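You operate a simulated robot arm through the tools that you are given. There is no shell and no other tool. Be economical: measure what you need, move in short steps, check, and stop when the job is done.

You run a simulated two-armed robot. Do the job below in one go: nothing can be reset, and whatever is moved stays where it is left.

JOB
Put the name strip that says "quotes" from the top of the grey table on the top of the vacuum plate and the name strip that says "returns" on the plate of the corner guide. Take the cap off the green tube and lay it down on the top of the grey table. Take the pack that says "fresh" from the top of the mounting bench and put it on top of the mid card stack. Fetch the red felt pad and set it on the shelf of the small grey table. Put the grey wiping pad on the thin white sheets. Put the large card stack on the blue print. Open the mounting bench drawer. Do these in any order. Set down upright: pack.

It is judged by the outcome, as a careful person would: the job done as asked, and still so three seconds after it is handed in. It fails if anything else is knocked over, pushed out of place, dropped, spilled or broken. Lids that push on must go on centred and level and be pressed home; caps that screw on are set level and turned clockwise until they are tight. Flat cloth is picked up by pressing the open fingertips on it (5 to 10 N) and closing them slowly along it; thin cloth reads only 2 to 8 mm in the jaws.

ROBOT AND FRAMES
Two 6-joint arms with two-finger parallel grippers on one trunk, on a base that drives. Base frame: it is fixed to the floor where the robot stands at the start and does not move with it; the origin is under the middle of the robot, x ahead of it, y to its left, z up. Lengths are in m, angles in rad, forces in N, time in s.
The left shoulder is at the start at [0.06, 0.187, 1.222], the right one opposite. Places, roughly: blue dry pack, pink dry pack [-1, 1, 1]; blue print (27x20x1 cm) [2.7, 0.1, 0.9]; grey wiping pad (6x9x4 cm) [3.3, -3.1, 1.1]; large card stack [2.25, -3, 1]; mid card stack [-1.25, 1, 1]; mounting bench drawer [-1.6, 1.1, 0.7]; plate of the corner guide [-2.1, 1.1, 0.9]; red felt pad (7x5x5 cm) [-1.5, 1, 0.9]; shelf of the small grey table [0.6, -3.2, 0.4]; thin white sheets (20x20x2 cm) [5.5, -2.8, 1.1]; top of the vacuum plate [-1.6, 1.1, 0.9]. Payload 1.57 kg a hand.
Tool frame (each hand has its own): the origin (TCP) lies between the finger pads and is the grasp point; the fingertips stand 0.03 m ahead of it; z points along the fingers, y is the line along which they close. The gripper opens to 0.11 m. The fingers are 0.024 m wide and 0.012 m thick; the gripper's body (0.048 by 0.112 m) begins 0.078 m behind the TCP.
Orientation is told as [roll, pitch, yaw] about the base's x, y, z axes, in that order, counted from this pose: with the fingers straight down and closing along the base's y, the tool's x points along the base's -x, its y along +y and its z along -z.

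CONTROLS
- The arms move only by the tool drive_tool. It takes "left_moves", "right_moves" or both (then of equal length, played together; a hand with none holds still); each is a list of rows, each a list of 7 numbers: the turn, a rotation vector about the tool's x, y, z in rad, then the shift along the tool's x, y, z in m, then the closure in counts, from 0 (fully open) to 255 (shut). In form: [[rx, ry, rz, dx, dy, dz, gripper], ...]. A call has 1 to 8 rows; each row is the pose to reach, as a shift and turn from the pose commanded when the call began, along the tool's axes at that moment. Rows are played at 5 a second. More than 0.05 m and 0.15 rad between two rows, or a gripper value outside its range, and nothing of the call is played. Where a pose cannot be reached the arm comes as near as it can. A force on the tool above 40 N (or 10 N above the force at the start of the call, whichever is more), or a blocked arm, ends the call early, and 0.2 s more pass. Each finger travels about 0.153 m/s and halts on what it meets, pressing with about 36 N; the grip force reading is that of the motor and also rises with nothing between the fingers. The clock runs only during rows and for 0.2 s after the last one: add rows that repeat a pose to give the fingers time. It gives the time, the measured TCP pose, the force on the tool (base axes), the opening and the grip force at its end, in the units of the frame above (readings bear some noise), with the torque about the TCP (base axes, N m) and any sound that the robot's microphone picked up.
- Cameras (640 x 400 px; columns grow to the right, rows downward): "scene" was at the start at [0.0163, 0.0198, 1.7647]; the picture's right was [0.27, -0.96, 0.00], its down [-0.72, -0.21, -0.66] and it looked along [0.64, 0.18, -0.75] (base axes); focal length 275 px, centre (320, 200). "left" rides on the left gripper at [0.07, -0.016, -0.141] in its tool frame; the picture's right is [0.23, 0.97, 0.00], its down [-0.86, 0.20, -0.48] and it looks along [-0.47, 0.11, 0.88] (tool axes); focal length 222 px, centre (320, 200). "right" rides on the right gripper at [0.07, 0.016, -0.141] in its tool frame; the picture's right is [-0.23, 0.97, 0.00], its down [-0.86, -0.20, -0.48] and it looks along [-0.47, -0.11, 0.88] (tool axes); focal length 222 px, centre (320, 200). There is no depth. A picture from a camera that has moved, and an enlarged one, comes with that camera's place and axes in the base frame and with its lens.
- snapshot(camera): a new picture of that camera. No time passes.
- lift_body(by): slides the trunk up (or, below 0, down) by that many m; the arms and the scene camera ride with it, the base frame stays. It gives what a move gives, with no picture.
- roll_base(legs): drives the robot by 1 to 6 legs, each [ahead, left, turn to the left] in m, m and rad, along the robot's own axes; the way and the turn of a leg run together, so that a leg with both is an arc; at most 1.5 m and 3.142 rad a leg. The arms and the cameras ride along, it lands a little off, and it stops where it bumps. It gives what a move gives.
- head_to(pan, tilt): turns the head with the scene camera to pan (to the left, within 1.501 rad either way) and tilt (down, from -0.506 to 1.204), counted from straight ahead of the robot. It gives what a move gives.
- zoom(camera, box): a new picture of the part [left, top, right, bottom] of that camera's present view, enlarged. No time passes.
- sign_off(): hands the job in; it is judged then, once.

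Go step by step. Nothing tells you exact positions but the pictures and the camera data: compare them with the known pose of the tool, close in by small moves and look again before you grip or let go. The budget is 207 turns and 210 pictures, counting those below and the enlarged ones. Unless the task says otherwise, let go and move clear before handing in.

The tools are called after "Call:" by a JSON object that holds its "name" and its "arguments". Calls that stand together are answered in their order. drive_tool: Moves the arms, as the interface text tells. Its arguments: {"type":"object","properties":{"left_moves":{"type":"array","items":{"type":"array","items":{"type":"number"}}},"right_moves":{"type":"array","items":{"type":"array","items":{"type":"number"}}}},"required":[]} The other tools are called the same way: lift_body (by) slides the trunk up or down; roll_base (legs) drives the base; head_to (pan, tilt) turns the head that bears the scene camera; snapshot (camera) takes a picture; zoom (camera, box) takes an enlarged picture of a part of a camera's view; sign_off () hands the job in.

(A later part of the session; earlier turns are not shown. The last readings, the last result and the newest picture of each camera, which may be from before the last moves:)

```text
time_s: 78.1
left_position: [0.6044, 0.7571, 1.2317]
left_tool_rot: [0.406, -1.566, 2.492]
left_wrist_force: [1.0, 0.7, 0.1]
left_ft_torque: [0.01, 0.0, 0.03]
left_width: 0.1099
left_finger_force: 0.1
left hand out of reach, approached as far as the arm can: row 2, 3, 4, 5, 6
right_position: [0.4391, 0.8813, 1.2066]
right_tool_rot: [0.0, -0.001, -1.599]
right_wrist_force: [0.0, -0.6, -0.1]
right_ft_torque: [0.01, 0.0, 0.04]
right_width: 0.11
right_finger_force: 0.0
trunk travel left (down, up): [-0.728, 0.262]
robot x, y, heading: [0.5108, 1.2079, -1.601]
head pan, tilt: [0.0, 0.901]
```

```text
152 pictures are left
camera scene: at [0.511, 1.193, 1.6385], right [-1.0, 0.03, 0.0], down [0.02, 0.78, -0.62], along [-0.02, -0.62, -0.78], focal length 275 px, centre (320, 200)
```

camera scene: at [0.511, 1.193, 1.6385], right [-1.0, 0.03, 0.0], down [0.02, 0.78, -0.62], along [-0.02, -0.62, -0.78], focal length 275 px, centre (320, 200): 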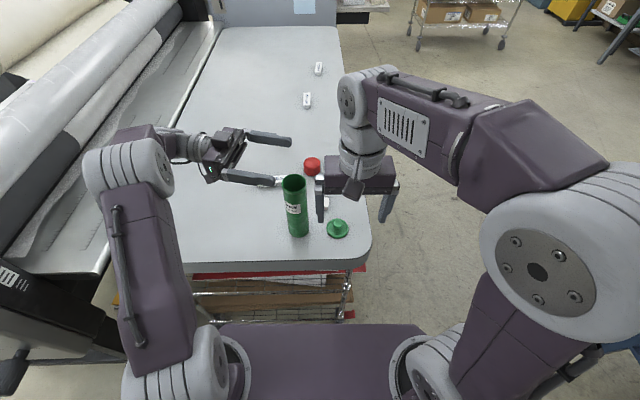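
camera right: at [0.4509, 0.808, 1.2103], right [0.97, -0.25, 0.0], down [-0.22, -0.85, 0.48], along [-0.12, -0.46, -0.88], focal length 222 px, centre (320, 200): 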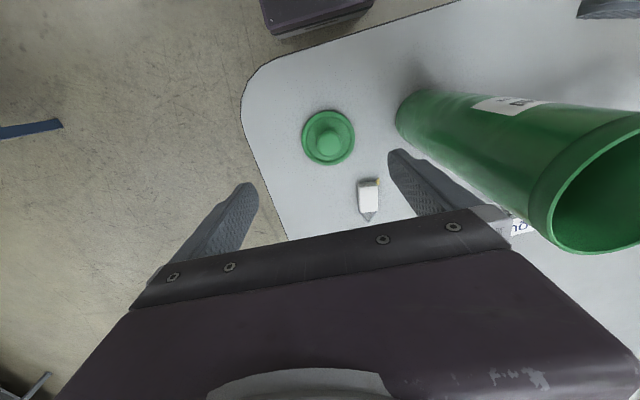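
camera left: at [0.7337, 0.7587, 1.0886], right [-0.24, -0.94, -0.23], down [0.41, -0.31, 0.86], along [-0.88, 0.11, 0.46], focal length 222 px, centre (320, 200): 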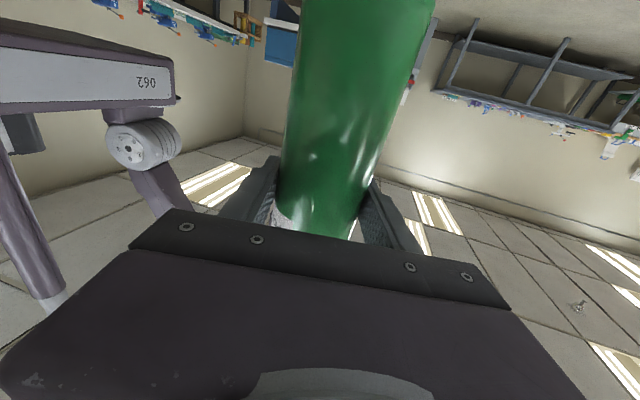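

Call:
{"name": "roll_base", "arguments": {"legs": [[-0.35, 0, 0]]}}

Call:
{"name": "drive_tool", "arguments": {"left_moves": [[0, 0.14, 0, 0, 0, 0, 0], [0, 0.28, 0, 0, 0, 0, 0], [0, 0.42, 0, 0, 0, 0, 0], [0, 0.56, 0, 0, 0, 0, 0], [0, 0.7, 0, 0, 0, 0, 0], [0, 0.84, 0, 0, 0, 0, 0], [0, 0.98, 0, 0, 0, 0, 0], [0, 1.12, 0, 0, 0, 0, 0]]}}

Call:
{"name": "drive_tool", "arguments": {"left_moves": [[0, 0.14, 0, 0, 0, 0, 0], [0, 0.28, 0, 0, 0, 0, 0], [0, 0.42, 0, 0, 0, 0, 0], [0, 0.45, 0, 0, 0, 0, 0]]}}

Call:
{"name": "lift_body", "arguments": {"by": 0.12}}

Call:
{"name": "snapshot", "arguments": {"camera": "scene"}}

```text
time_s: 80.4
left_position: [0.6167, 1.112, 1.2304]
left_tool_rot: [0.15, -1.565, 2.755]
left_wrist_force: [-0.7, 0.4, 1.5]
left_ft_torque: [0.02, 0.0, -0.01]
left_width: 0.1098
left_finger_force: 0.0
right_position: [0.4508, 1.2362, 1.2063]
right_tool_rot: [0.001, 0.001, -1.592]
right_wrist_force: [-0.4, 0.3, 0.4]
right_ft_torque: [0.01, -0.05, -0.01]
right_width: 0.11
right_finger_force: 0.0
trunk travel left (down, up): [-0.728, 0.262]
robot x, y, heading: [0.5202, 1.5624, -1.589]
head pan, tilt: [0.0, 0.901]
```

```text
time_s: 82.2
left_position: [0.6151, 1.1125, 1.2317]
left_tool_rot: [0.002, -0.442, 2.906]
left_wrist_force: [0.6, 0.8, -0.6]
left_ft_torque: [-0.01, -0.01, 0.02]
left_width: 0.11
left_finger_force: 0.0
right_position: [0.4494, 1.2382, 1.2071]
right_tool_rot: [-0.001, 0.001, -1.593]
right_wrist_force: [0.5, 0.8, 0.0]
right_ft_torque: [-0.01, -0.01, -0.02]
right_width: 0.1101
right_finger_force: 0.0
trunk travel left (down, up): [-0.728, 0.262]
robot x, y, heading: [0.5184, 1.5644, -1.591]
head pan, tilt: [0.0, 0.901]
```

```text
time_s: 83.2
left_position: [0.6152, 1.113, 1.2311]
left_tool_rot: [0.001, 0.007, 2.905]
left_wrist_force: [0.2, 0.7, -0.4]
left_ft_torque: [-0.01, 0.03, 0.0]
left_width: 0.1101
left_finger_force: 0.1
right_position: [0.4493, 1.2371, 1.2066]
right_tool_rot: [0.0, 0.0, -1.591]
right_wrist_force: [0.2, -1.0, -0.5]
right_ft_torque: [0.0, 0.04, 0.01]
right_width: 0.1102
right_finger_force: 0.0
trunk travel left (down, up): [-0.728, 0.262]
robot x, y, heading: [0.5183, 1.567, -1.591]
head pan, tilt: [0.0, 0.901]
```

```text
time_s: 84.7
left_position: [0.6157, 1.1134, 1.3508]
left_tool_rot: [0.002, 0.005, 2.906]
left_wrist_force: [0.4, -0.6, -0.6]
left_ft_torque: [0.0, -0.01, -0.03]
left_width: 0.11
left_finger_force: 0.0
right_position: [0.4503, 1.2363, 1.3264]
right_tool_rot: [0.0, -0.001, -1.591]
right_wrist_force: [0.5, -0.7, 0.7]
right_ft_torque: [0.0, 0.0, -0.02]
right_width: 0.1099
right_finger_force: 0.0
trunk travel left (down, up): [-0.848, 0.142]
robot x, y, heading: [0.521, 1.5669, -1.596]
head pan, tilt: [0.0, 0.901]
```

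```text
151 pictures are left
camera scene: at [0.52, 1.5483, 1.7585], right [-1.0, 0.02, 0.0], down [0.02, 0.78, -0.62], along [-0.01, -0.62, -0.78], focal length 275 px, centre (320, 200)
```

scene: 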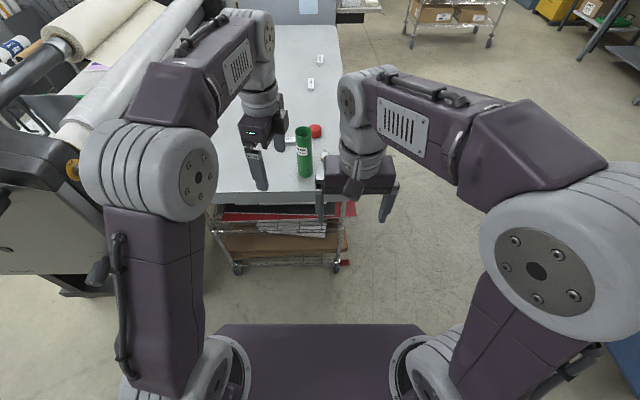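

Call:
{"name": "roll_base", "arguments": {"legs": [[0, -0.63, 0], [0, 0, 1.594], [0, -1.22, 0], [0.17, 0, 0]]}}

Call:
{"name": "drive_tool", "arguments": {"left_moves": [[0, 0, -0.15, 0, 0, 0, 0], [0, 0, -0.3, 0, 0, 0, 0], [0, 0, -0.45, 0, 0, 0, 0], [0, 0, -0.6, 0, 0, 0, 0], [0, 0, -0.75, 0, 0, 0, 0], [0, 0, -0.9, 0, 0, 0, 0], [0, 0, -1.05, 0, 0, 0, 0], [0, 0, -1.2, 0, 0, 0, 0]], "right_moves": [[0, 0, 0.15, 0, 0, 0, 0], [0, 0, 0.3, 0, 0, 0, 0], [0, 0, 0.45, 0, 0, 0, 0], [0, 0, 0.6, 0, -0.02, 0, 0], [0, 0, 0.75, 0, -0.04, 0, 0], [0, 0, 0.9, 0, -0.06, 0, 0], [0, 0, 1.05, 0, -0.08, 0, 0], [0, 0, 1.2, 0, -0.1, 0, 0]]}}

Call:
{"name": "snapshot", "arguments": {"camera": "scene"}}

```text
time_s: 99.0
left_position: [0.5331, 0.4738, 1.3525]
left_tool_rot: [0.004, 0.007, -1.761]
left_wrist_force: [-0.5, 1.1, 1.3]
left_ft_torque: [-0.01, -0.04, 0.01]
left_width: 0.11
left_finger_force: 0.1
right_position: [0.4172, 0.3037, 1.3278]
right_tool_rot: [0.0, -0.004, 0.024]
right_wrist_force: [-0.2, -0.4, -0.1]
right_ft_torque: [0.0, -0.02, 0.02]
right_width: 0.1102
right_finger_force: 0.0
trunk travel left (down, up): [-0.848, 0.142]
robot x, y, heading: [0.0897, 0.3607, 0.022]
head pan, tilt: [0.0, 0.901]
```

```text
time_s: 100.8
left_position: [0.5372, 0.4741, 1.3511]
left_tool_rot: [0.006, -0.001, -0.559]
left_wrist_force: [0.0, 0.2, 0.1]
left_ft_torque: [0.03, 0.04, -0.03]
left_width: 0.1103
left_finger_force: 0.1
right_position: [0.4236, 0.2026, 1.3267]
right_tool_rot: [0.003, 0.0, -1.178]
right_wrist_force: [-1.1, 0.0, -0.5]
right_ft_torque: [-0.01, 0.01, -0.02]
right_width: 0.11
right_finger_force: 0.0
trunk travel left (down, up): [-0.848, 0.142]
robot x, y, heading: [0.0901, 0.3585, 0.024]
head pan, tilt: [0.0, 0.901]
```

```text
150 pictures are left
camera scene: at [0.1054, 0.3554, 1.7585], right [0.02, -1.0, 0.0], down [-0.78, -0.02, -0.62], along [0.62, 0.02, -0.78], focal length 275 px, centre (320, 200)
```

scene: 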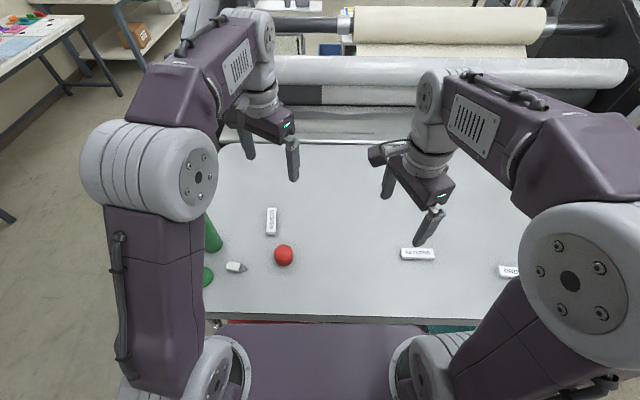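

Move both hands above their strips with the right yaw.

Call:
{"name": "drive_tool", "arguments": {"left_moves": [[0, 0, -0.08, -0.009, 0.016, 0.0, 0], [0, 0, -0.16, -0.018, 0.033, 0.025, 0], [0, 0, -0.24, -0.027, 0.049, 0.055, 0], [0, 0, -0.32, -0.036, 0.066, 0.085, 0], [0, 0, -0.4, -0.045, 0.082, 0.115, 0], [0, 0, -0.48, -0.054, 0.098, 0.145, 0], [0, 0, -0.56, -0.062, 0.115, 0.175, 0], [0, 0, -0.56, -0.068, 0.13, 0.205, 0]], "right_moves": [[0, 0, 0.05, -0.024, 0.006, 0.02, 0], [0, 0, 0.1, -0.048, 0.012, 0.045, 0], [0, 0, 0.15, -0.072, 0.018, 0.07, 0], [0, 0, 0.2, -0.096, 0.024, 0.095, 0], [0, 0, 0.25, -0.12, 0.03, 0.12, 0], [0, 0, 0.3, -0.144, 0.036, 0.145, 0], [0, 0, 0.35, -0.168, 0.042, 0.17, 0], [0, 0, 0.39, -0.191, 0.0486, 0.19, 0]]}}

Call:
{"name": "snapshot", "arguments": {"camera": "left"}}

Call:
{"name": "snapshot", "arguments": {"camera": "right"}}

```text
time_s: 102.6
left_position: [0.6673, 0.5484, 1.1441]
left_tool_rot: [0.006, -0.003, -0.001]
left_wrist_force: [0.2, 0.0, 0.3]
left_ft_torque: [0.03, 0.04, 0.01]
left_width: 0.1099
left_finger_force: 0.0
right_position: [0.5439, 0.0455, 1.137]
right_tool_rot: [-0.002, 0.001, -1.566]
right_wrist_force: [-0.3, -0.3, -0.2]
right_ft_torque: [0.0, 0.01, -0.01]
right_width: 0.1098
right_finger_force: 0.0
trunk travel left (down, up): [-0.848, 0.142]
robot x, y, heading: [0.0908, 0.3587, 0.024]
head pan, tilt: [0.0, 0.901]
```

```text
149 pictures are left
camera left: at [0.5975, 0.5313, 1.2874], right [-0.23, 0.97, 0.01], down [0.85, 0.2, 0.48], along [0.47, 0.11, -0.88], focal length 222 px, centre (320, 200)
```

left: 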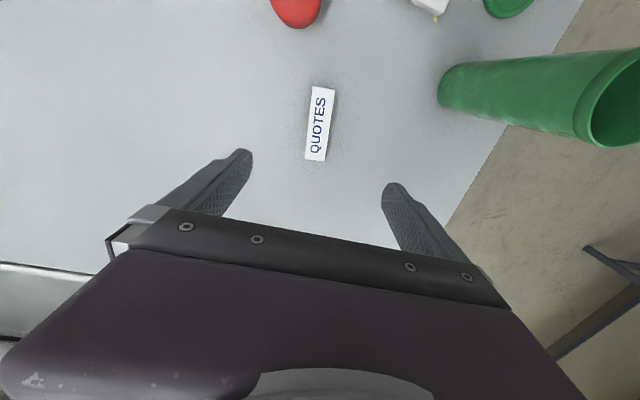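

```text
148 pictures are left
camera right: at [0.5598, 0.1143, 1.2774], right [0.97, -0.22, 0.0], down [-0.19, -0.86, 0.48], along [-0.11, -0.47, -0.88], focal length 222 px, centre (320, 200)
```

right: 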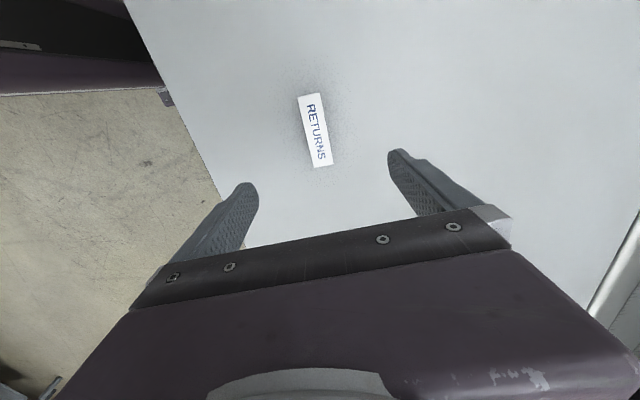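

Both are nearly centred. Descend to just above with small corrections.

Call:
{"name": "drive_tool", "arguments": {"left_moves": [[0, 0, -0.07, 0.004, -0.002, 0.045, 0], [0, 0, -0.14, 0.008, -0.004, 0.09, 0], [0, 0, -0.14, 0.008, -0.004, 0.13, 60], [0, 0, -0.14, 0.008, -0.004, 0.16, 90], [0, 0, -0.14, 0.008, -0.004, 0.178, 110]], "right_moves": [[0, 0, 0, 0.0035, -0.004, 0.045, 0], [0, 0, 0, 0.0035, -0.008, 0.09, 0], [0, 0, 0, 0.0035, -0.008, 0.13, 60], [0, 0, 0, 0.0035, -0.008, 0.16, 90], [0, 0, 0, 0.0035, -0.008, 0.172, 110]]}}

Call:
{"name": "snapshot", "arguments": {"camera": "left"}}

Call:
{"name": "snapshot", "arguments": {"camera": "right"}}

```text
time_s: 103.8
left_position: [0.6583, 0.5451, 0.9678]
left_tool_rot: [0.005, -0.002, 0.139]
left_wrist_force: [0.2, 0.1, 0.2]
left_ft_torque: [0.02, 0.0, 0.02]
left_width: 0.0626
left_finger_force: 0.1
right_position: [0.5342, 0.0474, 0.9654]
right_tool_rot: [0.0, 0.001, -1.567]
right_wrist_force: [-0.6, -0.2, -0.2]
right_ft_torque: [-0.02, 0.02, -0.02]
right_width: 0.0627
right_finger_force: 0.1
trunk travel left (down, up): [-0.848, 0.142]
robot x, y, heading: [0.0907, 0.3566, 0.023]
head pan, tilt: [0.0, 0.901]
```

```text
147 pictures are left
camera left: at [0.5925, 0.5198, 1.1119], right [-0.36, 0.93, 0.0], down [0.82, 0.31, 0.48], along [0.45, 0.18, -0.88], focal length 222 px, centre (320, 200)
```

left: 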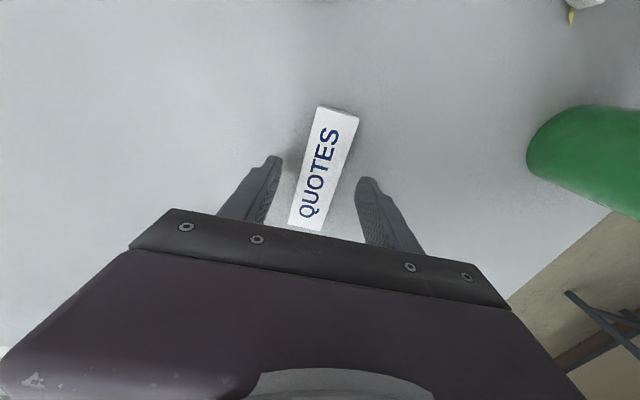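

```text
146 pictures are left
camera right: at [0.5496, 0.1178, 1.1055], right [0.97, -0.22, 0.0], down [-0.2, -0.86, 0.48], along [-0.11, -0.47, -0.88], focal length 222 px, centre (320, 200)
```

right: 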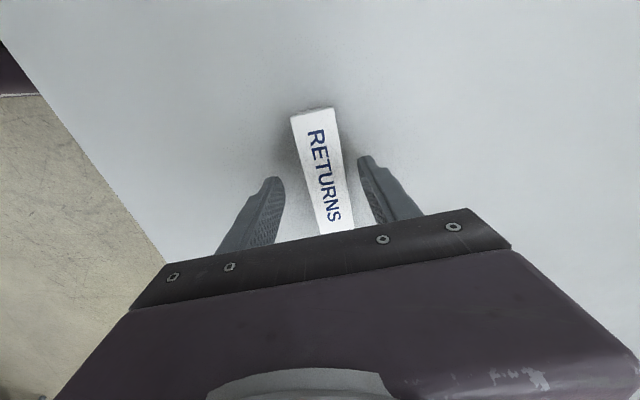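

Both strips lie between the fingers. Down 16 mm and close.

Call:
{"name": "drive_tool", "arguments": {"left_moves": [[0, 0, 0.03, 0, 0, 0.008, 110], [0, 0, 0.03, 0, 0, 0.015, 110], [0, 0, 0.03, 0, 0, 0.015, 140], [0, 0, 0.03, 0, 0, 0.015, 165], [0, 0, 0.03, 0, 0, 0.015, 190], [0, 0, 0.03, 0, 0, 0.015, 210], [0, 0, 0.03, 0, 0, 0.015, 210]], "right_moves": [[0, 0, 0, 0, 0, 0.008, 110], [0, 0, 0, 0, 0, 0.014, 110], [0, 0, 0, 0, 0, 0.014, 140], [0, 0, 0, 0, 0, 0.014, 165], [0, 0, 0, 0, 0, 0.014, 190], [0, 0, 0, 0, 0, 0.014, 210], [0, 0, 0, 0, 0, 0.014, 210]]}}

```text
time_s: 105.4
left_position: [0.6584, 0.547, 0.9542]
left_tool_rot: [0.007, -0.003, 0.11]
left_wrist_force: [0.6, -0.7, 1.1]
left_ft_torque: [-0.03, -0.01, -0.01]
left_width: 0.0309
left_finger_force: 36.2
right_position: [0.5346, 0.0479, 0.9508]
right_tool_rot: [0.001, 0.0, -1.566]
right_wrist_force: [-0.1, 0.5, -0.2]
right_ft_torque: [0.0, 0.01, -0.01]
right_width: 0.0309
right_finger_force: 35.9
trunk travel left (down, up): [-0.848, 0.142]
robot x, y, heading: [0.0892, 0.3589, 0.025]
head pan, tilt: [0.0, 0.901]
```

Both gripped (31 mm). Lift and look.

Call:
{"name": "drive_tool", "arguments": {"left_moves": [[0, 0, 0, 0, 0, -0.04, 215], [0, 0, 0, 0, 0, -0.08, 215], [0, 0, 0, 0, 0, -0.12, 215], [0, 0, 0, 0, 0, -0.16, 215], [0, 0, 0, 0.03, 0, -0.2, 215], [0, 0, 0, 0.07, 0, -0.22, 215], [0, 0, 0, 0.11, 0, -0.22, 215], [0, 0, 0, 0.15, 0, -0.22, 215]], "right_moves": [[0, 0, 0, 0, 0, -0.04, 215], [0, 0, 0, 0, 0, -0.08, 215], [0, 0, 0, 0, 0, -0.12, 215], [0, 0, 0, 0, 0, -0.16, 215], [0, 0, 0, 0, -0.02, -0.2, 215], [0, 0, 0, 0, -0.04, -0.22, 215], [0, 0, 0, 0, -0.06, -0.22, 215], [0, 0, 0, 0, -0.08, -0.22, 215]]}}

Call:
{"name": "snapshot", "arguments": {"camera": "scene"}}

```text
time_s: 107.2
left_position: [0.5046, 0.528, 1.1753]
left_tool_rot: [0.005, -0.006, 0.11]
left_wrist_force: [-0.1, -0.2, -1.1]
left_ft_torque: [0.01, -0.04, -0.02]
left_width: 0.0307
left_finger_force: 36.5
right_position: [0.4511, 0.0471, 1.1704]
right_tool_rot: [0.001, 0.001, -1.566]
right_wrist_force: [-0.4, 0.0, -0.5]
right_ft_torque: [0.01, 0.01, 0.02]
right_width: 0.031
right_finger_force: 35.8
trunk travel left (down, up): [-0.848, 0.142]
robot x, y, heading: [0.0892, 0.3589, 0.031]
head pan, tilt: [0.0, 0.901]
```

```text
145 pictures are left
camera scene: at [0.1021, 0.356, 1.7586], right [0.02, -1.0, 0.0], down [-0.78, -0.02, -0.62], along [0.62, 0.02, -0.78], focal length 275 px, centre (320, 200)
```

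scene: 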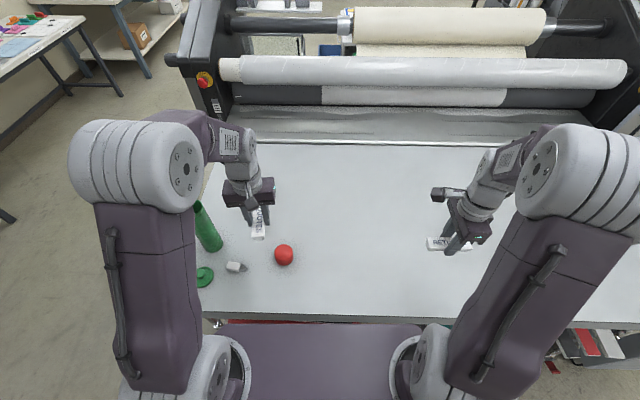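

Both strips are in hand. Drive to the mounting bench: back off, turn left, slide along the bench front.

Call:
{"name": "roll_base", "arguments": {"legs": [[-0.45, 0, 0], [0, 0, 1.54], [0, 1.0, 0]]}}

Call:
{"name": "snapshot", "arguments": {"camera": "scene"}}

Call:
{"name": "head_to", "arguments": {"pan": 0.5, "tilt": 0.75}}

Call:
{"name": "snapshot", "arguments": {"camera": "scene"}}

```text
time_s: 118.4
left_position: [-1.504, 0.788, 1.1743]
left_tool_rot: [0.006, -0.004, 1.638]
left_wrist_force: [0.2, -0.2, -0.8]
left_ft_torque: [-0.02, 0.0, 0.02]
left_width: 0.0305
left_finger_force: 36.1
right_position: [-1.0265, 0.7142, 1.1687]
right_tool_rot: [0.001, -0.001, -0.039]
right_wrist_force: [-0.8, -0.4, -0.2]
right_ft_torque: [0.03, -0.02, -0.02]
right_width: 0.0308
right_finger_force: 36.2
trunk travel left (down, up): [-0.848, 0.142]
robot x, y, heading: [-1.3558, 0.367, 1.549]
head pan, tilt: [0.0, 0.901]
```

```text
144 pictures are left
camera scene: at [-1.3502, 0.3778, 1.7585], right [1.0, -0.02, 0.0], down [-0.02, -0.78, -0.62], along [0.01, 0.62, -0.78], focal length 275 px, centre (320, 200)
```

scene: 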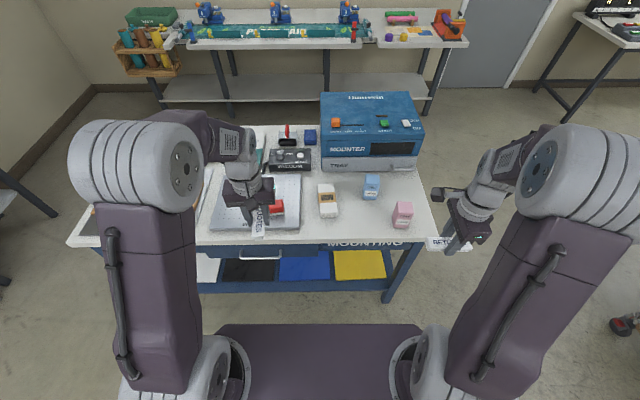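

```text
time_s: 119.3
left_position: [-1.5046, 0.7881, 1.1747]
left_tool_rot: [0.005, -0.002, 1.639]
left_wrist_force: [0.1, 0.2, -0.2]
left_ft_torque: [0.05, 0.0, 0.0]
left_width: 0.0309
left_finger_force: 35.9
right_position: [-1.0273, 0.7143, 1.1713]
right_tool_rot: [0.0, 0.0, -0.037]
right_wrist_force: [-0.2, 0.0, 0.2]
right_ft_torque: [0.0, 0.0, -0.01]
right_width: 0.031
right_finger_force: 36.0
trunk travel left (down, up): [-0.848, 0.142]
robot x, y, heading: [-1.3506, 0.362, 1.553]
head pan, tilt: [0.499, 0.75]
```

```text
143 pictures are left
camera scene: at [-1.3911, 0.3759, 1.7704], right [0.89, 0.46, 0.0], down [0.31, -0.61, -0.73], along [-0.34, 0.65, -0.68], focal length 275 px, centre (320, 200)
```

scene: 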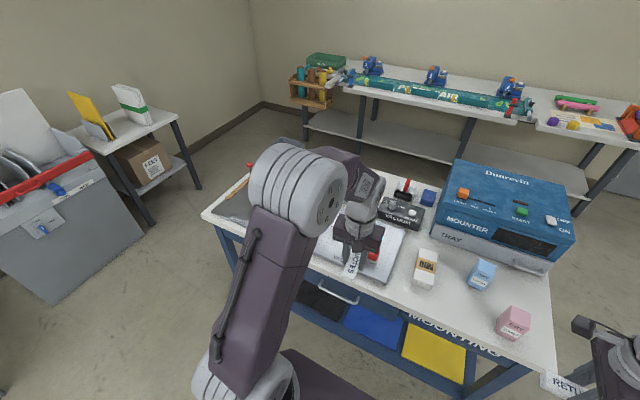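

Call:
{"name": "zoom", "arguments": {"camera": "scene", "box": [400, 230, 540, 350]}}

Call:
{"name": "zoom", "arguments": {"camera": "scene", "box": [200, 150, 430, 310]}}

Call:
{"name": "snapshot", "arguments": {"camera": "left"}}

```text
3.33 times, centred on (470, 290) of scene
camera zoom: at [-1.3911, 0.3759, 1.7704], right [0.89, 0.46, 0.0], down [0.31, -0.61, -0.73], along [-0.34, 0.65, -0.68], focal length 917 px, centre (-180, -100)
```

zoom: 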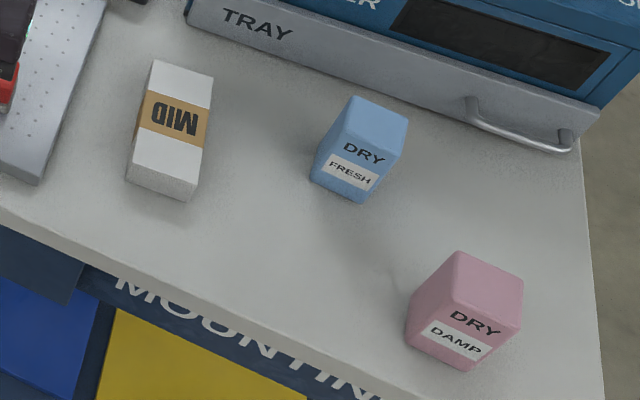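

```text
2.50 times, centred on (315, 230) of scene
camera zoom: at [-1.3911, 0.3759, 1.7704], right [0.89, 0.46, 0.0], down [0.31, -0.61, -0.73], along [-0.34, 0.65, -0.68], focal length 688 px, centre (332, 125)
```

zoom: 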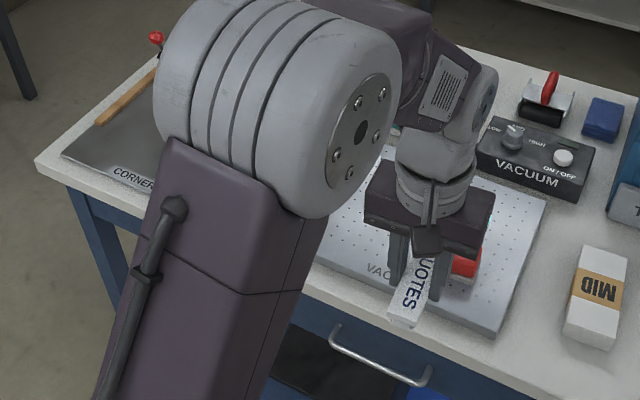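

```text
140 pictures are left
camera left: at [-1.4834, 0.719, 1.3171], right [-0.96, -0.29, 0.0], down [-0.25, 0.84, 0.48], along [-0.14, 0.46, -0.88], focal length 222 px, centre (320, 200)
```

left: 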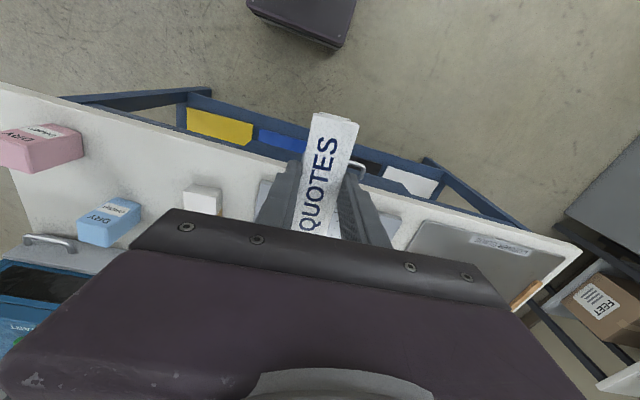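

"Fresh" is the blue pack, the mid stack is beside the vacuum plate, and the red pad lies on the plate. I'll move closer and use the left camera to locate the plate.

Call:
{"name": "roll_base", "arguments": {"legs": [[0, 0.15, 0.02], [0.12, 0, 0]]}}

Call:
{"name": "head_to", "arguments": {"pan": 0.1, "tilt": 0.85}}

Call:
{"name": "drive_tool", "arguments": {"left_moves": [[0, 0, 0, 0.0, -0.02, -0.03, 215], [0, 0, 0, 0.0, -0.05, -0.06, 215], [0, 0, 0, 0.0, -0.09, -0.09, 215], [0, 0, 0, 0.0, -0.13, -0.11, 215], [0, 0, 0, 0, -0.17, -0.11, 215], [0, 0, 0, 0, -0.21, -0.11, 215]]}}

Call:
{"name": "snapshot", "arguments": {"camera": "scene"}}

Call:
{"name": "snapshot", "arguments": {"camera": "left"}}

```text
time_s: 121.6
left_position: [-1.6677, 0.9028, 1.1756]
left_tool_rot: [0.003, -0.005, 1.661]
left_wrist_force: [0.0, 0.1, -0.2]
left_ft_torque: [0.02, -0.03, 0.0]
left_width: 0.0307
left_finger_force: 36.0
right_position: [-1.1869, 0.8382, 1.1709]
right_tool_rot: [0.002, -0.003, -0.016]
right_wrist_force: [0.1, -0.9, -0.1]
right_ft_torque: [0.02, -0.01, 0.03]
right_width: 0.031
right_finger_force: 36.3
trunk travel left (down, up): [-0.848, 0.142]
robot x, y, heading: [-1.5052, 0.4854, 1.575]
head pan, tilt: [0.499, 0.75]
```

```text
time_s: 122.4
left_position: [-1.6656, 0.9055, 1.1748]
left_tool_rot: [0.005, -0.002, 1.661]
left_wrist_force: [-0.2, 0.9, -0.4]
left_ft_torque: [0.02, -0.01, 0.0]
left_width: 0.0306
left_finger_force: 36.1
right_position: [-1.187, 0.8427, 1.1701]
right_tool_rot: [-0.003, -0.001, -0.015]
right_wrist_force: [0.3, 0.4, -0.8]
right_ft_torque: [0.02, -0.03, 0.01]
right_width: 0.0309
right_finger_force: 36.2
trunk travel left (down, up): [-0.848, 0.142]
robot x, y, heading: [-1.5022, 0.4851, 1.572]
head pan, tilt: [0.099, 0.85]
```

```text
time_s: 123.8
left_position: [-1.4553, 0.9235, 1.285]
left_tool_rot: [0.008, -0.004, 1.659]
left_wrist_force: [-0.9, 1.2, -0.1]
left_ft_torque: [-0.02, 0.02, 0.03]
left_width: 0.0307
left_finger_force: 36.1
right_position: [-1.1866, 0.8404, 1.1688]
right_tool_rot: [0.001, 0.001, -0.014]
right_wrist_force: [0.2, 0.6, -0.8]
right_ft_torque: [-0.01, 0.01, -0.04]
right_width: 0.0304
right_finger_force: 36.0
trunk travel left (down, up): [-0.848, 0.142]
robot x, y, heading: [-1.5049, 0.485, 1.571]
head pan, tilt: [0.099, 0.85]
```

```text
139 pictures are left
camera scene: at [-1.5088, 0.5006, 1.7624], right [0.99, 0.1, 0.0], down [0.08, -0.75, -0.66], along [-0.07, 0.66, -0.75], focal length 275 px, centre (320, 200)
```

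scene: 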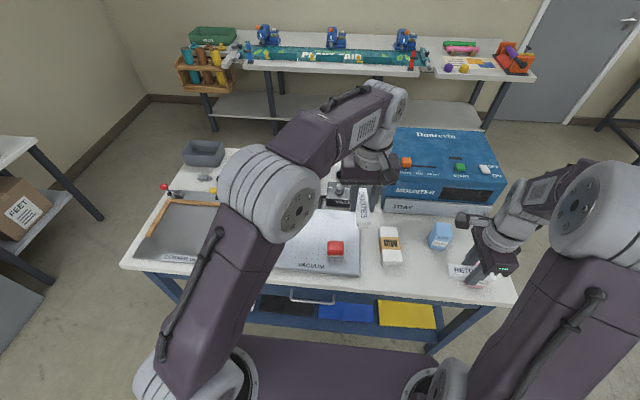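

```text
138 pictures are left
camera left: at [-1.4316, 0.8551, 1.4283], right [-0.95, -0.31, 0.01], down [-0.27, 0.83, 0.48], along [-0.16, 0.46, -0.88], focal length 222 px, centre (320, 200)
```

left: 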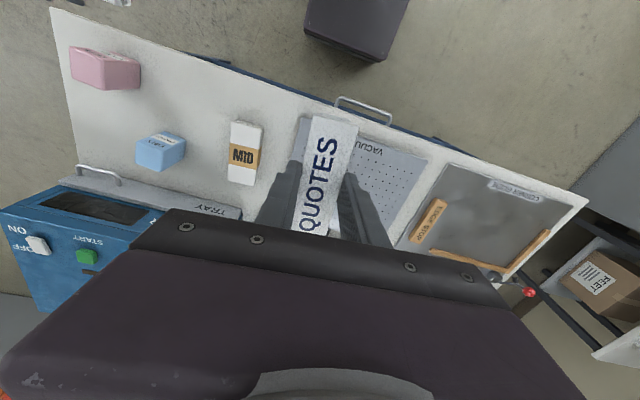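

The vacuum plate spans about x −1.72…−1.42, y 0.93…1.22 at z≈0.91, with the pad at (−1.51, 1.015). I'll put "quotes" at about (−1.62, 1.075).

Call:
{"name": "roll_base", "arguments": {"legs": [[0.07, 0, 0]]}}

Call:
{"name": "drive_tool", "arguments": {"left_moves": [[0, 0, 0, -0.012, 0.02, 0.03, 215], [0, 0, 0, -0.024, 0.04, 0.06, 215], [0, 0, 0, -0.036, 0.06, 0.09, 215], [0, 0, 0, -0.048, 0.08, 0.12, 215], [0, 0, 0, -0.06, 0.1, 0.15, 215], [0, 0, 0, -0.072, 0.12, 0.18, 215], [0, 0, 0, -0.084, 0.14, 0.21, 215], [0, 0, 0, -0.094, 0.157, 0.24, 215]]}}

Call:
{"name": "snapshot", "arguments": {"camera": "left"}}

Call:
{"name": "snapshot", "arguments": {"camera": "scene"}}

```text
time_s: 124.8
left_position: [-1.4562, 0.9861, 1.2872]
left_tool_rot: [0.002, -0.011, 1.655]
left_wrist_force: [0.0, -1.2, -0.3]
left_ft_torque: [0.04, -0.01, -0.08]
left_width: 0.0309
left_finger_force: 35.9
right_position: [-1.1866, 0.9027, 1.1731]
right_tool_rot: [0.006, -0.001, -0.016]
right_wrist_force: [0.3, -0.5, 0.2]
right_ft_torque: [0.04, 0.02, 0.01]
right_width: 0.0307
right_finger_force: 36.3
trunk travel left (down, up): [-0.848, 0.142]
robot x, y, heading: [-1.5029, 0.5561, 1.576]
head pan, tilt: [0.099, 0.85]
```

```text
time_s: 126.7
left_position: [-1.6208, 1.075, 1.0467]
left_tool_rot: [0.003, -0.003, 1.656]
left_wrist_force: [-0.8, 0.8, -0.6]
left_ft_torque: [0.01, -0.04, 0.0]
left_width: 0.031
left_finger_force: 35.8
right_position: [-1.1871, 0.9096, 1.1712]
right_tool_rot: [-0.001, 0.001, -0.017]
right_wrist_force: [-0.2, 0.3, -0.7]
right_ft_torque: [-0.01, -0.04, -0.01]
right_width: 0.0307
right_finger_force: 35.8
trunk travel left (down, up): [-0.848, 0.142]
robot x, y, heading: [-1.5034, 0.5562, 1.572]
head pan, tilt: [0.099, 0.85]
```

```text
137 pictures are left
camera left: at [-1.5993, 1.0055, 1.1895], right [-0.95, -0.31, 0.0], down [-0.27, 0.83, 0.48], along [-0.15, 0.46, -0.88], focal length 222 px, centre (320, 200)
```

left: 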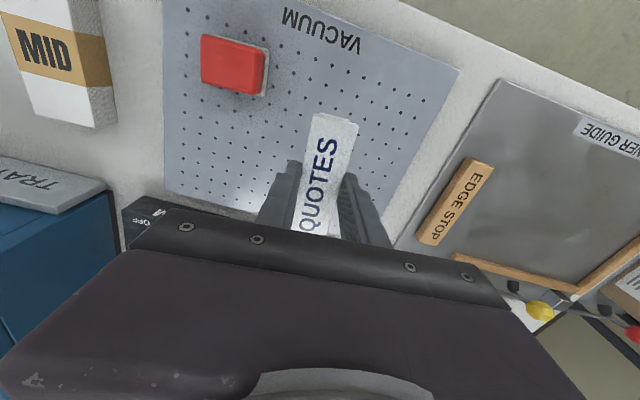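

```text
136 pictures are left
camera scene: at [-1.5123, 0.571, 1.7625], right [0.99, 0.1, 0.0], down [0.08, -0.75, -0.66], along [-0.07, 0.66, -0.75], focal length 275 px, centre (320, 200)
```

scene: 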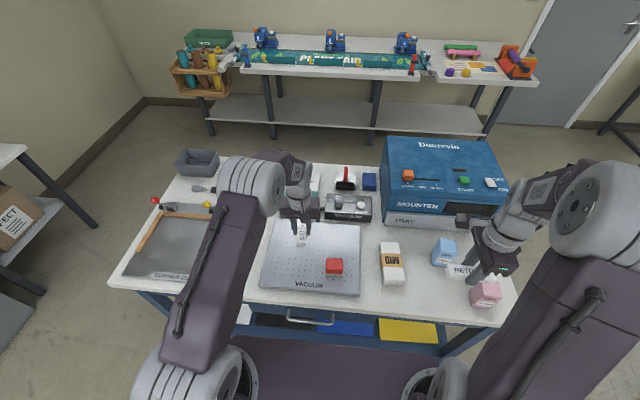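

Well over the plate. Lower it gently.

Call:
{"name": "drive_tool", "arguments": {"left_moves": [[0, 0, 0, 0, 0, 0.03, 215], [0, 0, 0, 0, 0, 0.06, 215], [0, 0, 0, 0, 0, 0.08, 215], [0, 0, 0, 0, 0, 0.086, 215], [0, 0, 0, 0, 0, 0.09, 215]]}}

Call:
{"name": "snapshot", "arguments": {"camera": "left"}}

```text
time_s: 127.8
left_position: [-1.6218, 1.0752, 0.9573]
left_tool_rot: [0.005, -0.004, 1.658]
left_wrist_force: [0.1, -0.2, -0.7]
left_ft_torque: [0.04, 0.0, -0.02]
left_width: 0.0305
left_finger_force: 36.2
right_position: [-1.1864, 0.91, 1.1686]
right_tool_rot: [0.001, -0.001, -0.016]
right_wrist_force: [-0.7, 0.5, -0.3]
right_ft_torque: [-0.01, -0.01, -0.04]
right_width: 0.0307
right_finger_force: 36.2
trunk travel left (down, up): [-0.848, 0.142]
robot x, y, heading: [-1.5048, 0.5545, 1.573]
head pan, tilt: [0.099, 0.85]
```

```text
135 pictures are left
camera left: at [-1.5991, 1.0068, 1.0993], right [-0.95, -0.31, 0.0], down [-0.27, 0.83, 0.48], along [-0.15, 0.46, -0.88], focal length 222 px, centre (320, 200)
```

left: 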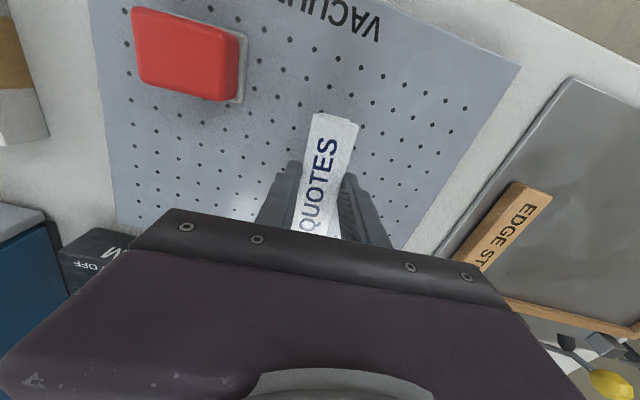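

Call:
{"name": "drive_tool", "arguments": {"left_moves": [[0, 0, 0, 0, 0, 0.004, 215], [0, 0, 0, 0, 0, 0.008, 215], [0, 0, 0, 0, 0, 0.012, 215]]}}

```text
time_s: 128.7
left_position: [-1.6232, 1.0745, 0.945]
left_tool_rot: [0.006, -0.005, 1.658]
left_wrist_force: [-0.5, -1.1, -0.2]
left_ft_torque: [0.0, 0.0, 0.0]
left_width: 0.0307
left_finger_force: 35.9
right_position: [-1.1854, 0.9103, 1.1693]
right_tool_rot: [-0.001, -0.001, -0.017]
right_wrist_force: [0.5, -0.4, -0.6]
right_ft_torque: [-0.02, 0.01, -0.02]
right_width: 0.0306
right_finger_force: 36.3
trunk travel left (down, up): [-0.848, 0.142]
robot x, y, heading: [-1.504, 0.5575, 1.571]
head pan, tilt: [0.099, 0.85]
```

Call:
{"name": "drive_tool", "arguments": {"left_moves": [[0, 0, 0, 0, 0, 0.003, 215], [0, 0, 0, 0, 0, 0.006, 215], [0, 0, 0, 0, 0, 0.009, 215]]}}

Call:
{"name": "drive_tool", "arguments": {"left_moves": [[0, 0, 0, 0, 0, 0.002, 215], [0, 0, 0, 0, 0, 0.004, 215]]}}

```text
time_s: 129.4
left_position: [-1.6223, 1.0755, 0.9371]
left_tool_rot: [0.006, -0.004, 1.656]
left_wrist_force: [0.5, 0.4, -0.6]
left_ft_torque: [0.04, 0.02, 0.02]
left_width: 0.0309
left_finger_force: 36.8
right_position: [-1.1862, 0.911, 1.1689]
right_tool_rot: [0.0, 0.0, -0.017]
right_wrist_force: [0.7, 0.2, -1.2]
right_ft_torque: [0.0, 0.01, 0.0]
right_width: 0.0308
right_finger_force: 36.3
trunk travel left (down, up): [-0.848, 0.142]
robot x, y, heading: [-1.5028, 0.5506, 1.571]
head pan, tilt: [0.099, 0.85]
```

```text
time_s: 130.1
left_position: [-1.6214, 1.0745, 0.9318]
left_tool_rot: [0.004, -0.005, 1.657]
left_wrist_force: [-0.5, 0.5, -0.2]
left_ft_torque: [-0.01, -0.01, -0.02]
left_width: 0.0309
left_finger_force: 36.0
right_position: [-1.1858, 0.9107, 1.1708]
right_tool_rot: [0.0, 0.001, -0.017]
right_wrist_force: [0.0, 0.6, -1.1]
right_ft_torque: [-0.02, 0.02, 0.0]
right_width: 0.0306
right_finger_force: 35.5
trunk travel left (down, up): [-0.848, 0.142]
robot x, y, heading: [-1.5073, 0.556, 1.57]
head pan, tilt: [0.099, 0.85]
```

Call:
{"name": "drive_tool", "arguments": {"left_moves": [[0, 0, 0, 0, 0, 0.003, 215], [0, 0, 0, 0, 0, 0.006, 215], [0, 0, 0, 0, 0, 0.008, 215]]}}

Call:
{"name": "zoom", "arguments": {"camera": "scene", "box": [240, 200, 360, 290]}}

```text
time_s: 130.8
left_position: [-1.6229, 1.0742, 0.9237]
left_tool_rot: [0.006, -0.004, 1.657]
left_wrist_force: [0.0, 0.1, -0.4]
left_ft_torque: [-0.02, 0.01, -0.01]
left_width: 0.0307
left_finger_force: 35.9
right_position: [-1.1882, 0.9106, 1.1697]
right_tool_rot: [0.0, 0.0, -0.018]
right_wrist_force: [-0.3, -0.1, -0.9]
right_ft_torque: [0.0, -0.04, -0.03]
right_width: 0.0306
right_finger_force: 35.7
trunk travel left (down, up): [-0.848, 0.142]
robot x, y, heading: [-1.5052, 0.5553, 1.576]
head pan, tilt: [0.099, 0.85]
```

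```text
4.44 times, centred on (300, 245) of scene
camera zoom: at [-1.5112, 0.5706, 1.7624], right [0.99, 0.1, 0.0], down [0.08, -0.75, -0.66], along [-0.07, 0.66, -0.75], focal length 1222 px, centre (409, 0)
```

zoom: 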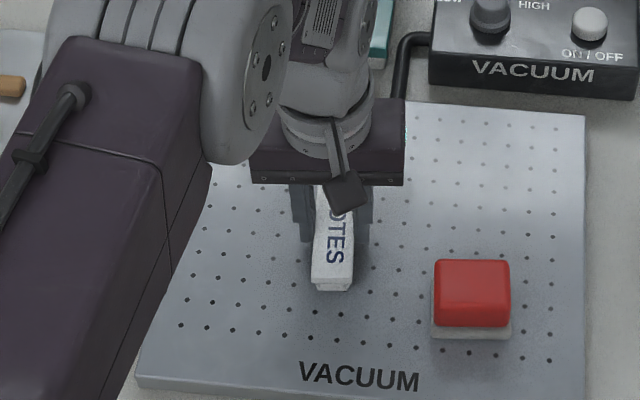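

Call:
{"name": "drive_tool", "arguments": {"left_moves": [[0, 0, 0, 0, 0, 0.003, 215], [0, 0, 0, 0, 0, 0.006, 215], [0, 0, 0, 0, 0, 0.009, 215]]}}

Call:
{"name": "drive_tool", "arguments": {"left_moves": [[0, 0, 0, 0, 0, 0.003, 215], [0, 0, 0, 0, 0, 0.006, 215]]}}

```text
time_s: 131.7
left_position: [-1.6213, 1.0731, 0.9155]
left_tool_rot: [0.004, -0.005, 1.657]
left_wrist_force: [0.6, 1.2, 6.6]
left_ft_torque: [-0.22, -0.13, 0.04]
left_width: 0.0309
left_finger_force: 36.3
right_position: [-1.1864, 0.9096, 1.1702]
right_tool_rot: [0.001, -0.002, -0.018]
right_wrist_force: [0.7, 0.1, -0.8]
right_ft_torque: [-0.01, 0.0, 0.03]
right_width: 0.0308
right_finger_force: 36.1
trunk travel left (down, up): [-0.848, 0.142]
robot x, y, heading: [-1.5077, 0.5511, 1.573]
head pan, tilt: [0.099, 0.85]
```

```text
time_s: 132.2
left_position: [-1.6215, 1.0739, 0.9127]
left_tool_rot: [0.005, -0.008, 1.657]
left_wrist_force: [-1.7, 0.4, 34.1]
left_ft_torque: [0.26, -0.25, 0.1]
left_width: 0.0311
left_finger_force: 36.6
right_position: [-1.1855, 0.9083, 1.1706]
right_tool_rot: [0.001, 0.001, -0.018]
right_wrist_force: [0.3, -0.1, -0.1]
right_ft_torque: [-0.03, -0.01, 0.0]
right_width: 0.0308
right_finger_force: 36.8
trunk travel left (down, up): [-0.848, 0.142]
robot x, y, heading: [-1.5027, 0.5528, 1.568]
head pan, tilt: [0.099, 0.85]
```

On the plate (contact at TCP 0.915). Release and rise.

Call:
{"name": "drive_tool", "arguments": {"left_moves": [[0, 0, 0, 0, 0, -0.004, 200], [0, 0, 0, 0, 0, -0.004, 170], [0, 0, 0, 0, 0, -0.004, 140], [0, 0, 0, 0, 0, -0.03, 140], [0, 0, 0, 0, 0, -0.07, 140], [0, 0, 0, 0, 0, -0.11, 140], [0, 0, 0, 0, 0, -0.15, 140]]}}

Call:
{"name": "zoom", "arguments": {"camera": "scene", "box": [120, 170, 360, 310]}}

```text
time_s: 133.8
left_position: [-1.6202, 1.0739, 1.0601]
left_tool_rot: [0.006, -0.004, 1.657]
left_wrist_force: [0.1, 0.0, 0.6]
left_ft_torque: [0.04, 0.01, 0.0]
left_width: 0.0495
left_finger_force: 0.1
right_position: [-1.1852, 0.9108, 1.1686]
right_tool_rot: [0.0, 0.0, -0.018]
right_wrist_force: [0.1, 0.3, 0.1]
right_ft_torque: [0.01, -0.06, 0.01]
right_width: 0.0306
right_finger_force: 35.8
trunk travel left (down, up): [-0.848, 0.142]
robot x, y, heading: [-1.5018, 0.5531, 1.567]
head pan, tilt: [0.099, 0.85]
```

```text
2.67 times, centred on (240, 240) of scene
camera zoom: at [-1.5103, 0.5695, 1.7624], right [0.99, 0.1, 0.0], down [0.08, -0.75, -0.66], along [-0.07, 0.66, -0.75], focal length 733 px, centre (533, 93)
```

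zoom: 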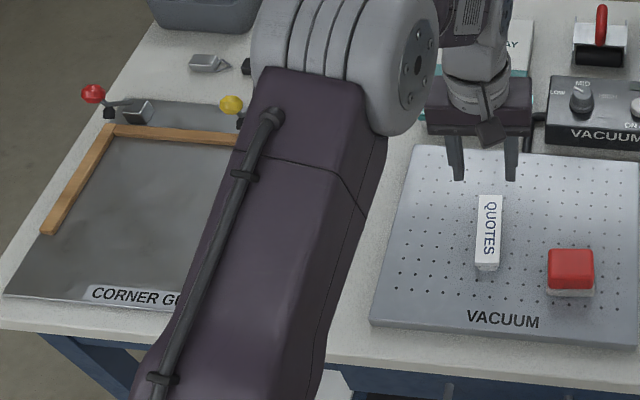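

"Quotes" lies on the plate. Next, "returns" to the corner guide plate around (−2.04, 1.05): raise hands and slide left.

Call:
{"name": "drive_tool", "arguments": {"left_moves": [[0, 0, 0, 0.0, 0, -0.04, 100], [0, 0, 0, 0.03, 0, -0.08, 60], [0, 0, 0, 0.07, 0, -0.11, 0], [0, 0, 0, 0.11, 0, -0.13, 0], [0, 0, 0, 0.15, 0, -0.13, 0]]}}

Call:
{"name": "roll_base", "arguments": {"legs": [[0, 0.6, 0]]}}

Call:
{"name": "drive_tool", "arguments": {"right_moves": [[0, 0, 0, 0.04, 0.01, 0, 215], [0, 0, 0, 0.08, 0.02, 0, 215], [0, 0, 0, 0.12, 0.03, 0, 215], [0, 0, 0, 0.16, 0.05, 0, 215], [0, 0, 0, 0.2, 0.07, 0.0, 215], [0, 0, 0, 0.235, 0.1, 0.0, 215]]}}

Call:
{"name": "snapshot", "arguments": {"camera": "right"}}

Call:
{"name": "snapshot", "arguments": {"camera": "scene"}}

```text
time_s: 135.1
left_position: [-1.6088, 0.9208, 1.1902]
left_tool_rot: [0.006, -0.005, 1.656]
left_wrist_force: [0.3, -0.7, 0.6]
left_ft_torque: [0.04, 0.0, -0.01]
left_width: 0.11
left_finger_force: 0.1
right_position: [-1.1862, 0.9079, 1.1702]
right_tool_rot: [0.001, 0.0, -0.018]
right_wrist_force: [0.1, 0.1, -0.9]
right_ft_torque: [0.06, 0.01, 0.0]
right_width: 0.0311
right_finger_force: 36.3
trunk travel left (down, up): [-0.848, 0.142]
robot x, y, heading: [-1.5054, 0.5532, 1.572]
head pan, tilt: [0.099, 0.85]
```

```text
time_s: 138.4
left_position: [-2.1945, 0.9292, 1.1916]
left_tool_rot: [0.006, -0.004, 1.638]
left_wrist_force: [-0.2, -0.2, 0.7]
left_ft_torque: [0.01, -0.02, -0.03]
left_width: 0.11
left_finger_force: 0.0
right_position: [-1.7726, 0.9094, 1.1697]
right_tool_rot: [0.0, 0.002, -0.035]
right_wrist_force: [0.0, 0.4, -1.5]
right_ft_torque: [0.01, 0.02, -0.03]
right_width: 0.0307
right_finger_force: 36.3
trunk travel left (down, up): [-0.848, 0.142]
robot x, y, heading: [-2.0981, 0.5574, 1.56]
head pan, tilt: [0.099, 0.85]
```

```text
time_s: 139.8
left_position: [-2.1962, 0.9304, 1.1889]
left_tool_rot: [0.003, -0.003, 1.639]
left_wrist_force: [-0.2, 0.4, 0.4]
left_ft_torque: [0.01, -0.03, -0.01]
left_width: 0.1098
left_finger_force: 0.2
right_position: [-2.0062, 1.0203, 1.168]
right_tool_rot: [-0.003, -0.002, -0.036]
right_wrist_force: [-0.2, 0.3, 0.1]
right_ft_torque: [-0.03, -0.05, 0.0]
right_width: 0.0307
right_finger_force: 36.1
trunk travel left (down, up): [-0.848, 0.142]
robot x, y, heading: [-2.0992, 0.5619, 1.557]
head pan, tilt: [0.099, 0.85]
```

```text
132 pictures are left
camera right: at [-2.0765, 1.0393, 1.3091], right [0.26, 0.96, 0.0], down [0.85, -0.23, 0.48], along [0.46, -0.13, -0.88], focal length 222 px, centre (320, 200)
```

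right: 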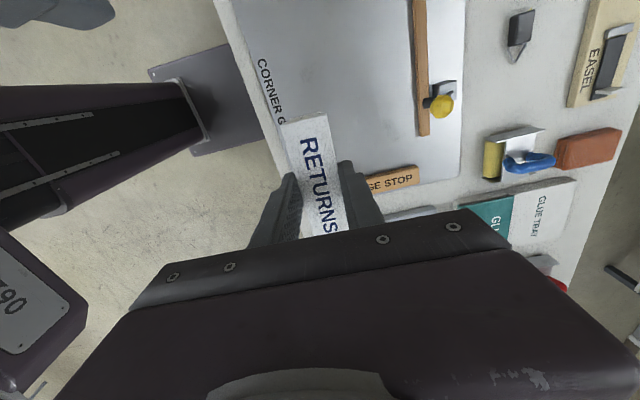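

```text
131 pictures are left
camera scene: at [-2.1063, 0.577, 1.7624], right [1.0, 0.08, 0.0], down [0.06, -0.75, -0.66], along [-0.05, 0.66, -0.75], focal length 275 px, centre (320, 200)
```

scene: 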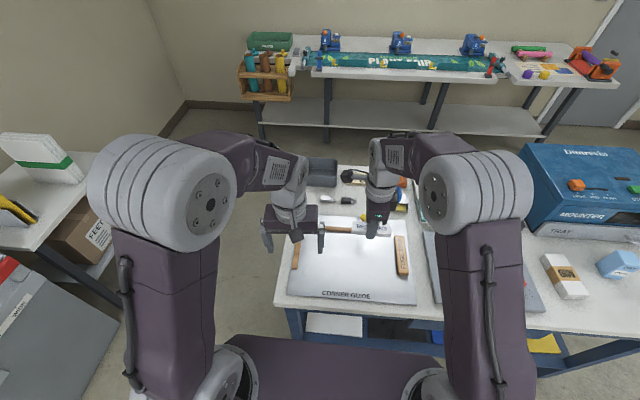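

Plate centre is near (−2.05, 1.07). Move the left hand aside and the right one over the plate, then down.

Call:
{"name": "drive_tool", "arguments": {"left_moves": [[0, 0, 0, 0.02, 0.03, 0, 0], [0, 0, 0, 0.04, 0.06, 0, 0], [0, 0, 0, 0.06, 0.09, 0, 0], [0, 0, 0, 0.08, 0.12, 0, 0], [0, 0, 0, 0.08, 0.12, 0, 0], [0, 0, 0, 0.08, 0.12, 0, 0], [0, 0, 0, 0.08, 0.12, 0, 0], [0, 0, 0, 0.08, 0.12, 0, 0]], "right_moves": [[0, 0, 0, 0.0, 0.01, 0.02, 215], [0, 0, 0, 0.01, 0.02, 0.05, 215], [0, 0, 0, 0.02, 0.03, 0.08, 215], [0, 0, 0, 0.04, 0.038, 0.11, 215], [0, 0, 0, 0.055, 0.038, 0.14, 215], [0, 0, 0, 0.055, 0.038, 0.175, 215], [0, 0, 0, 0.055, 0.038, 0.21, 215], [0, 0, 0, 0.055, 0.038, 0.235, 215]]}}

Call:
{"name": "zoom", "arguments": {"camera": "scene", "box": [260, 190, 440, 310]}}

Call:
{"name": "drive_tool", "arguments": {"right_moves": [[0, 0, 0, 0, 0, 0.004, 215], [0, 0, 0, 0, 0, 0.008, 215], [0, 0, 0, 0, 0, 0.012, 215], [0, 0, 0, 0, 0, 0.016, 215]]}}

```text
time_s: 141.6
left_position: [-2.3116, 0.8428, 1.191]
left_tool_rot: [0.006, -0.004, 1.638]
left_wrist_force: [0.1, 0.5, 0.2]
left_ft_torque: [0.01, 0.01, 0.03]
left_width: 0.11
left_finger_force: 0.0
right_position: [-2.0604, 1.0583, 0.9329]
right_tool_rot: [-0.001, -0.001, -0.034]
right_wrist_force: [-0.8, 0.3, -0.3]
right_ft_torque: [-0.04, -0.03, -0.01]
right_width: 0.0306
right_finger_force: 36.8
trunk travel left (down, up): [-0.848, 0.142]
robot x, y, heading: [-2.0955, 0.5612, 1.561]
head pan, tilt: [0.099, 0.85]
```

```text
3.33 times, centred on (350, 250) of scene
camera zoom: at [-2.1051, 0.5757, 1.7625], right [1.0, 0.08, 0.0], down [0.06, -0.75, -0.66], along [-0.05, 0.66, -0.75], focal length 917 px, centre (220, 33)
```

zoom: 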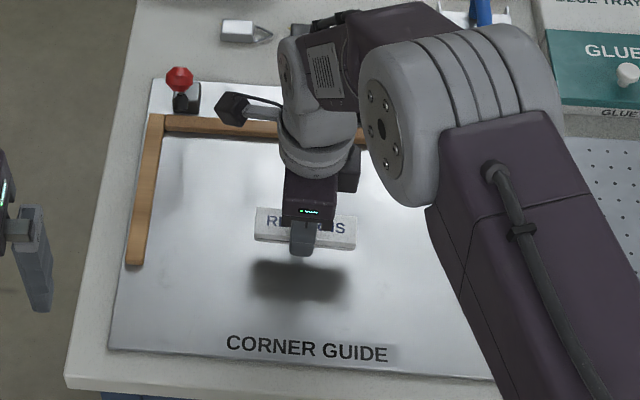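

```text
time_s: 142.6
left_position: [-2.3117, 0.8421, 1.1903]
left_tool_rot: [0.005, -0.004, 1.64]
left_wrist_force: [0.6, 0.0, -0.5]
left_ft_torque: [0.0, -0.02, -0.04]
left_width: 0.1099
left_finger_force: 0.0
right_position: [-2.0592, 1.057, 0.9186]
right_tool_rot: [0.0, 0.0, -0.038]
right_wrist_force: [0.2, 0.1, -0.5]
right_ft_torque: [0.02, -0.02, 0.01]
right_width: 0.0308
right_finger_force: 36.1
trunk travel left (down, up): [-0.848, 0.142]
robot x, y, heading: [-2.0926, 0.5605, 1.552]
head pan, tilt: [0.099, 0.85]
```

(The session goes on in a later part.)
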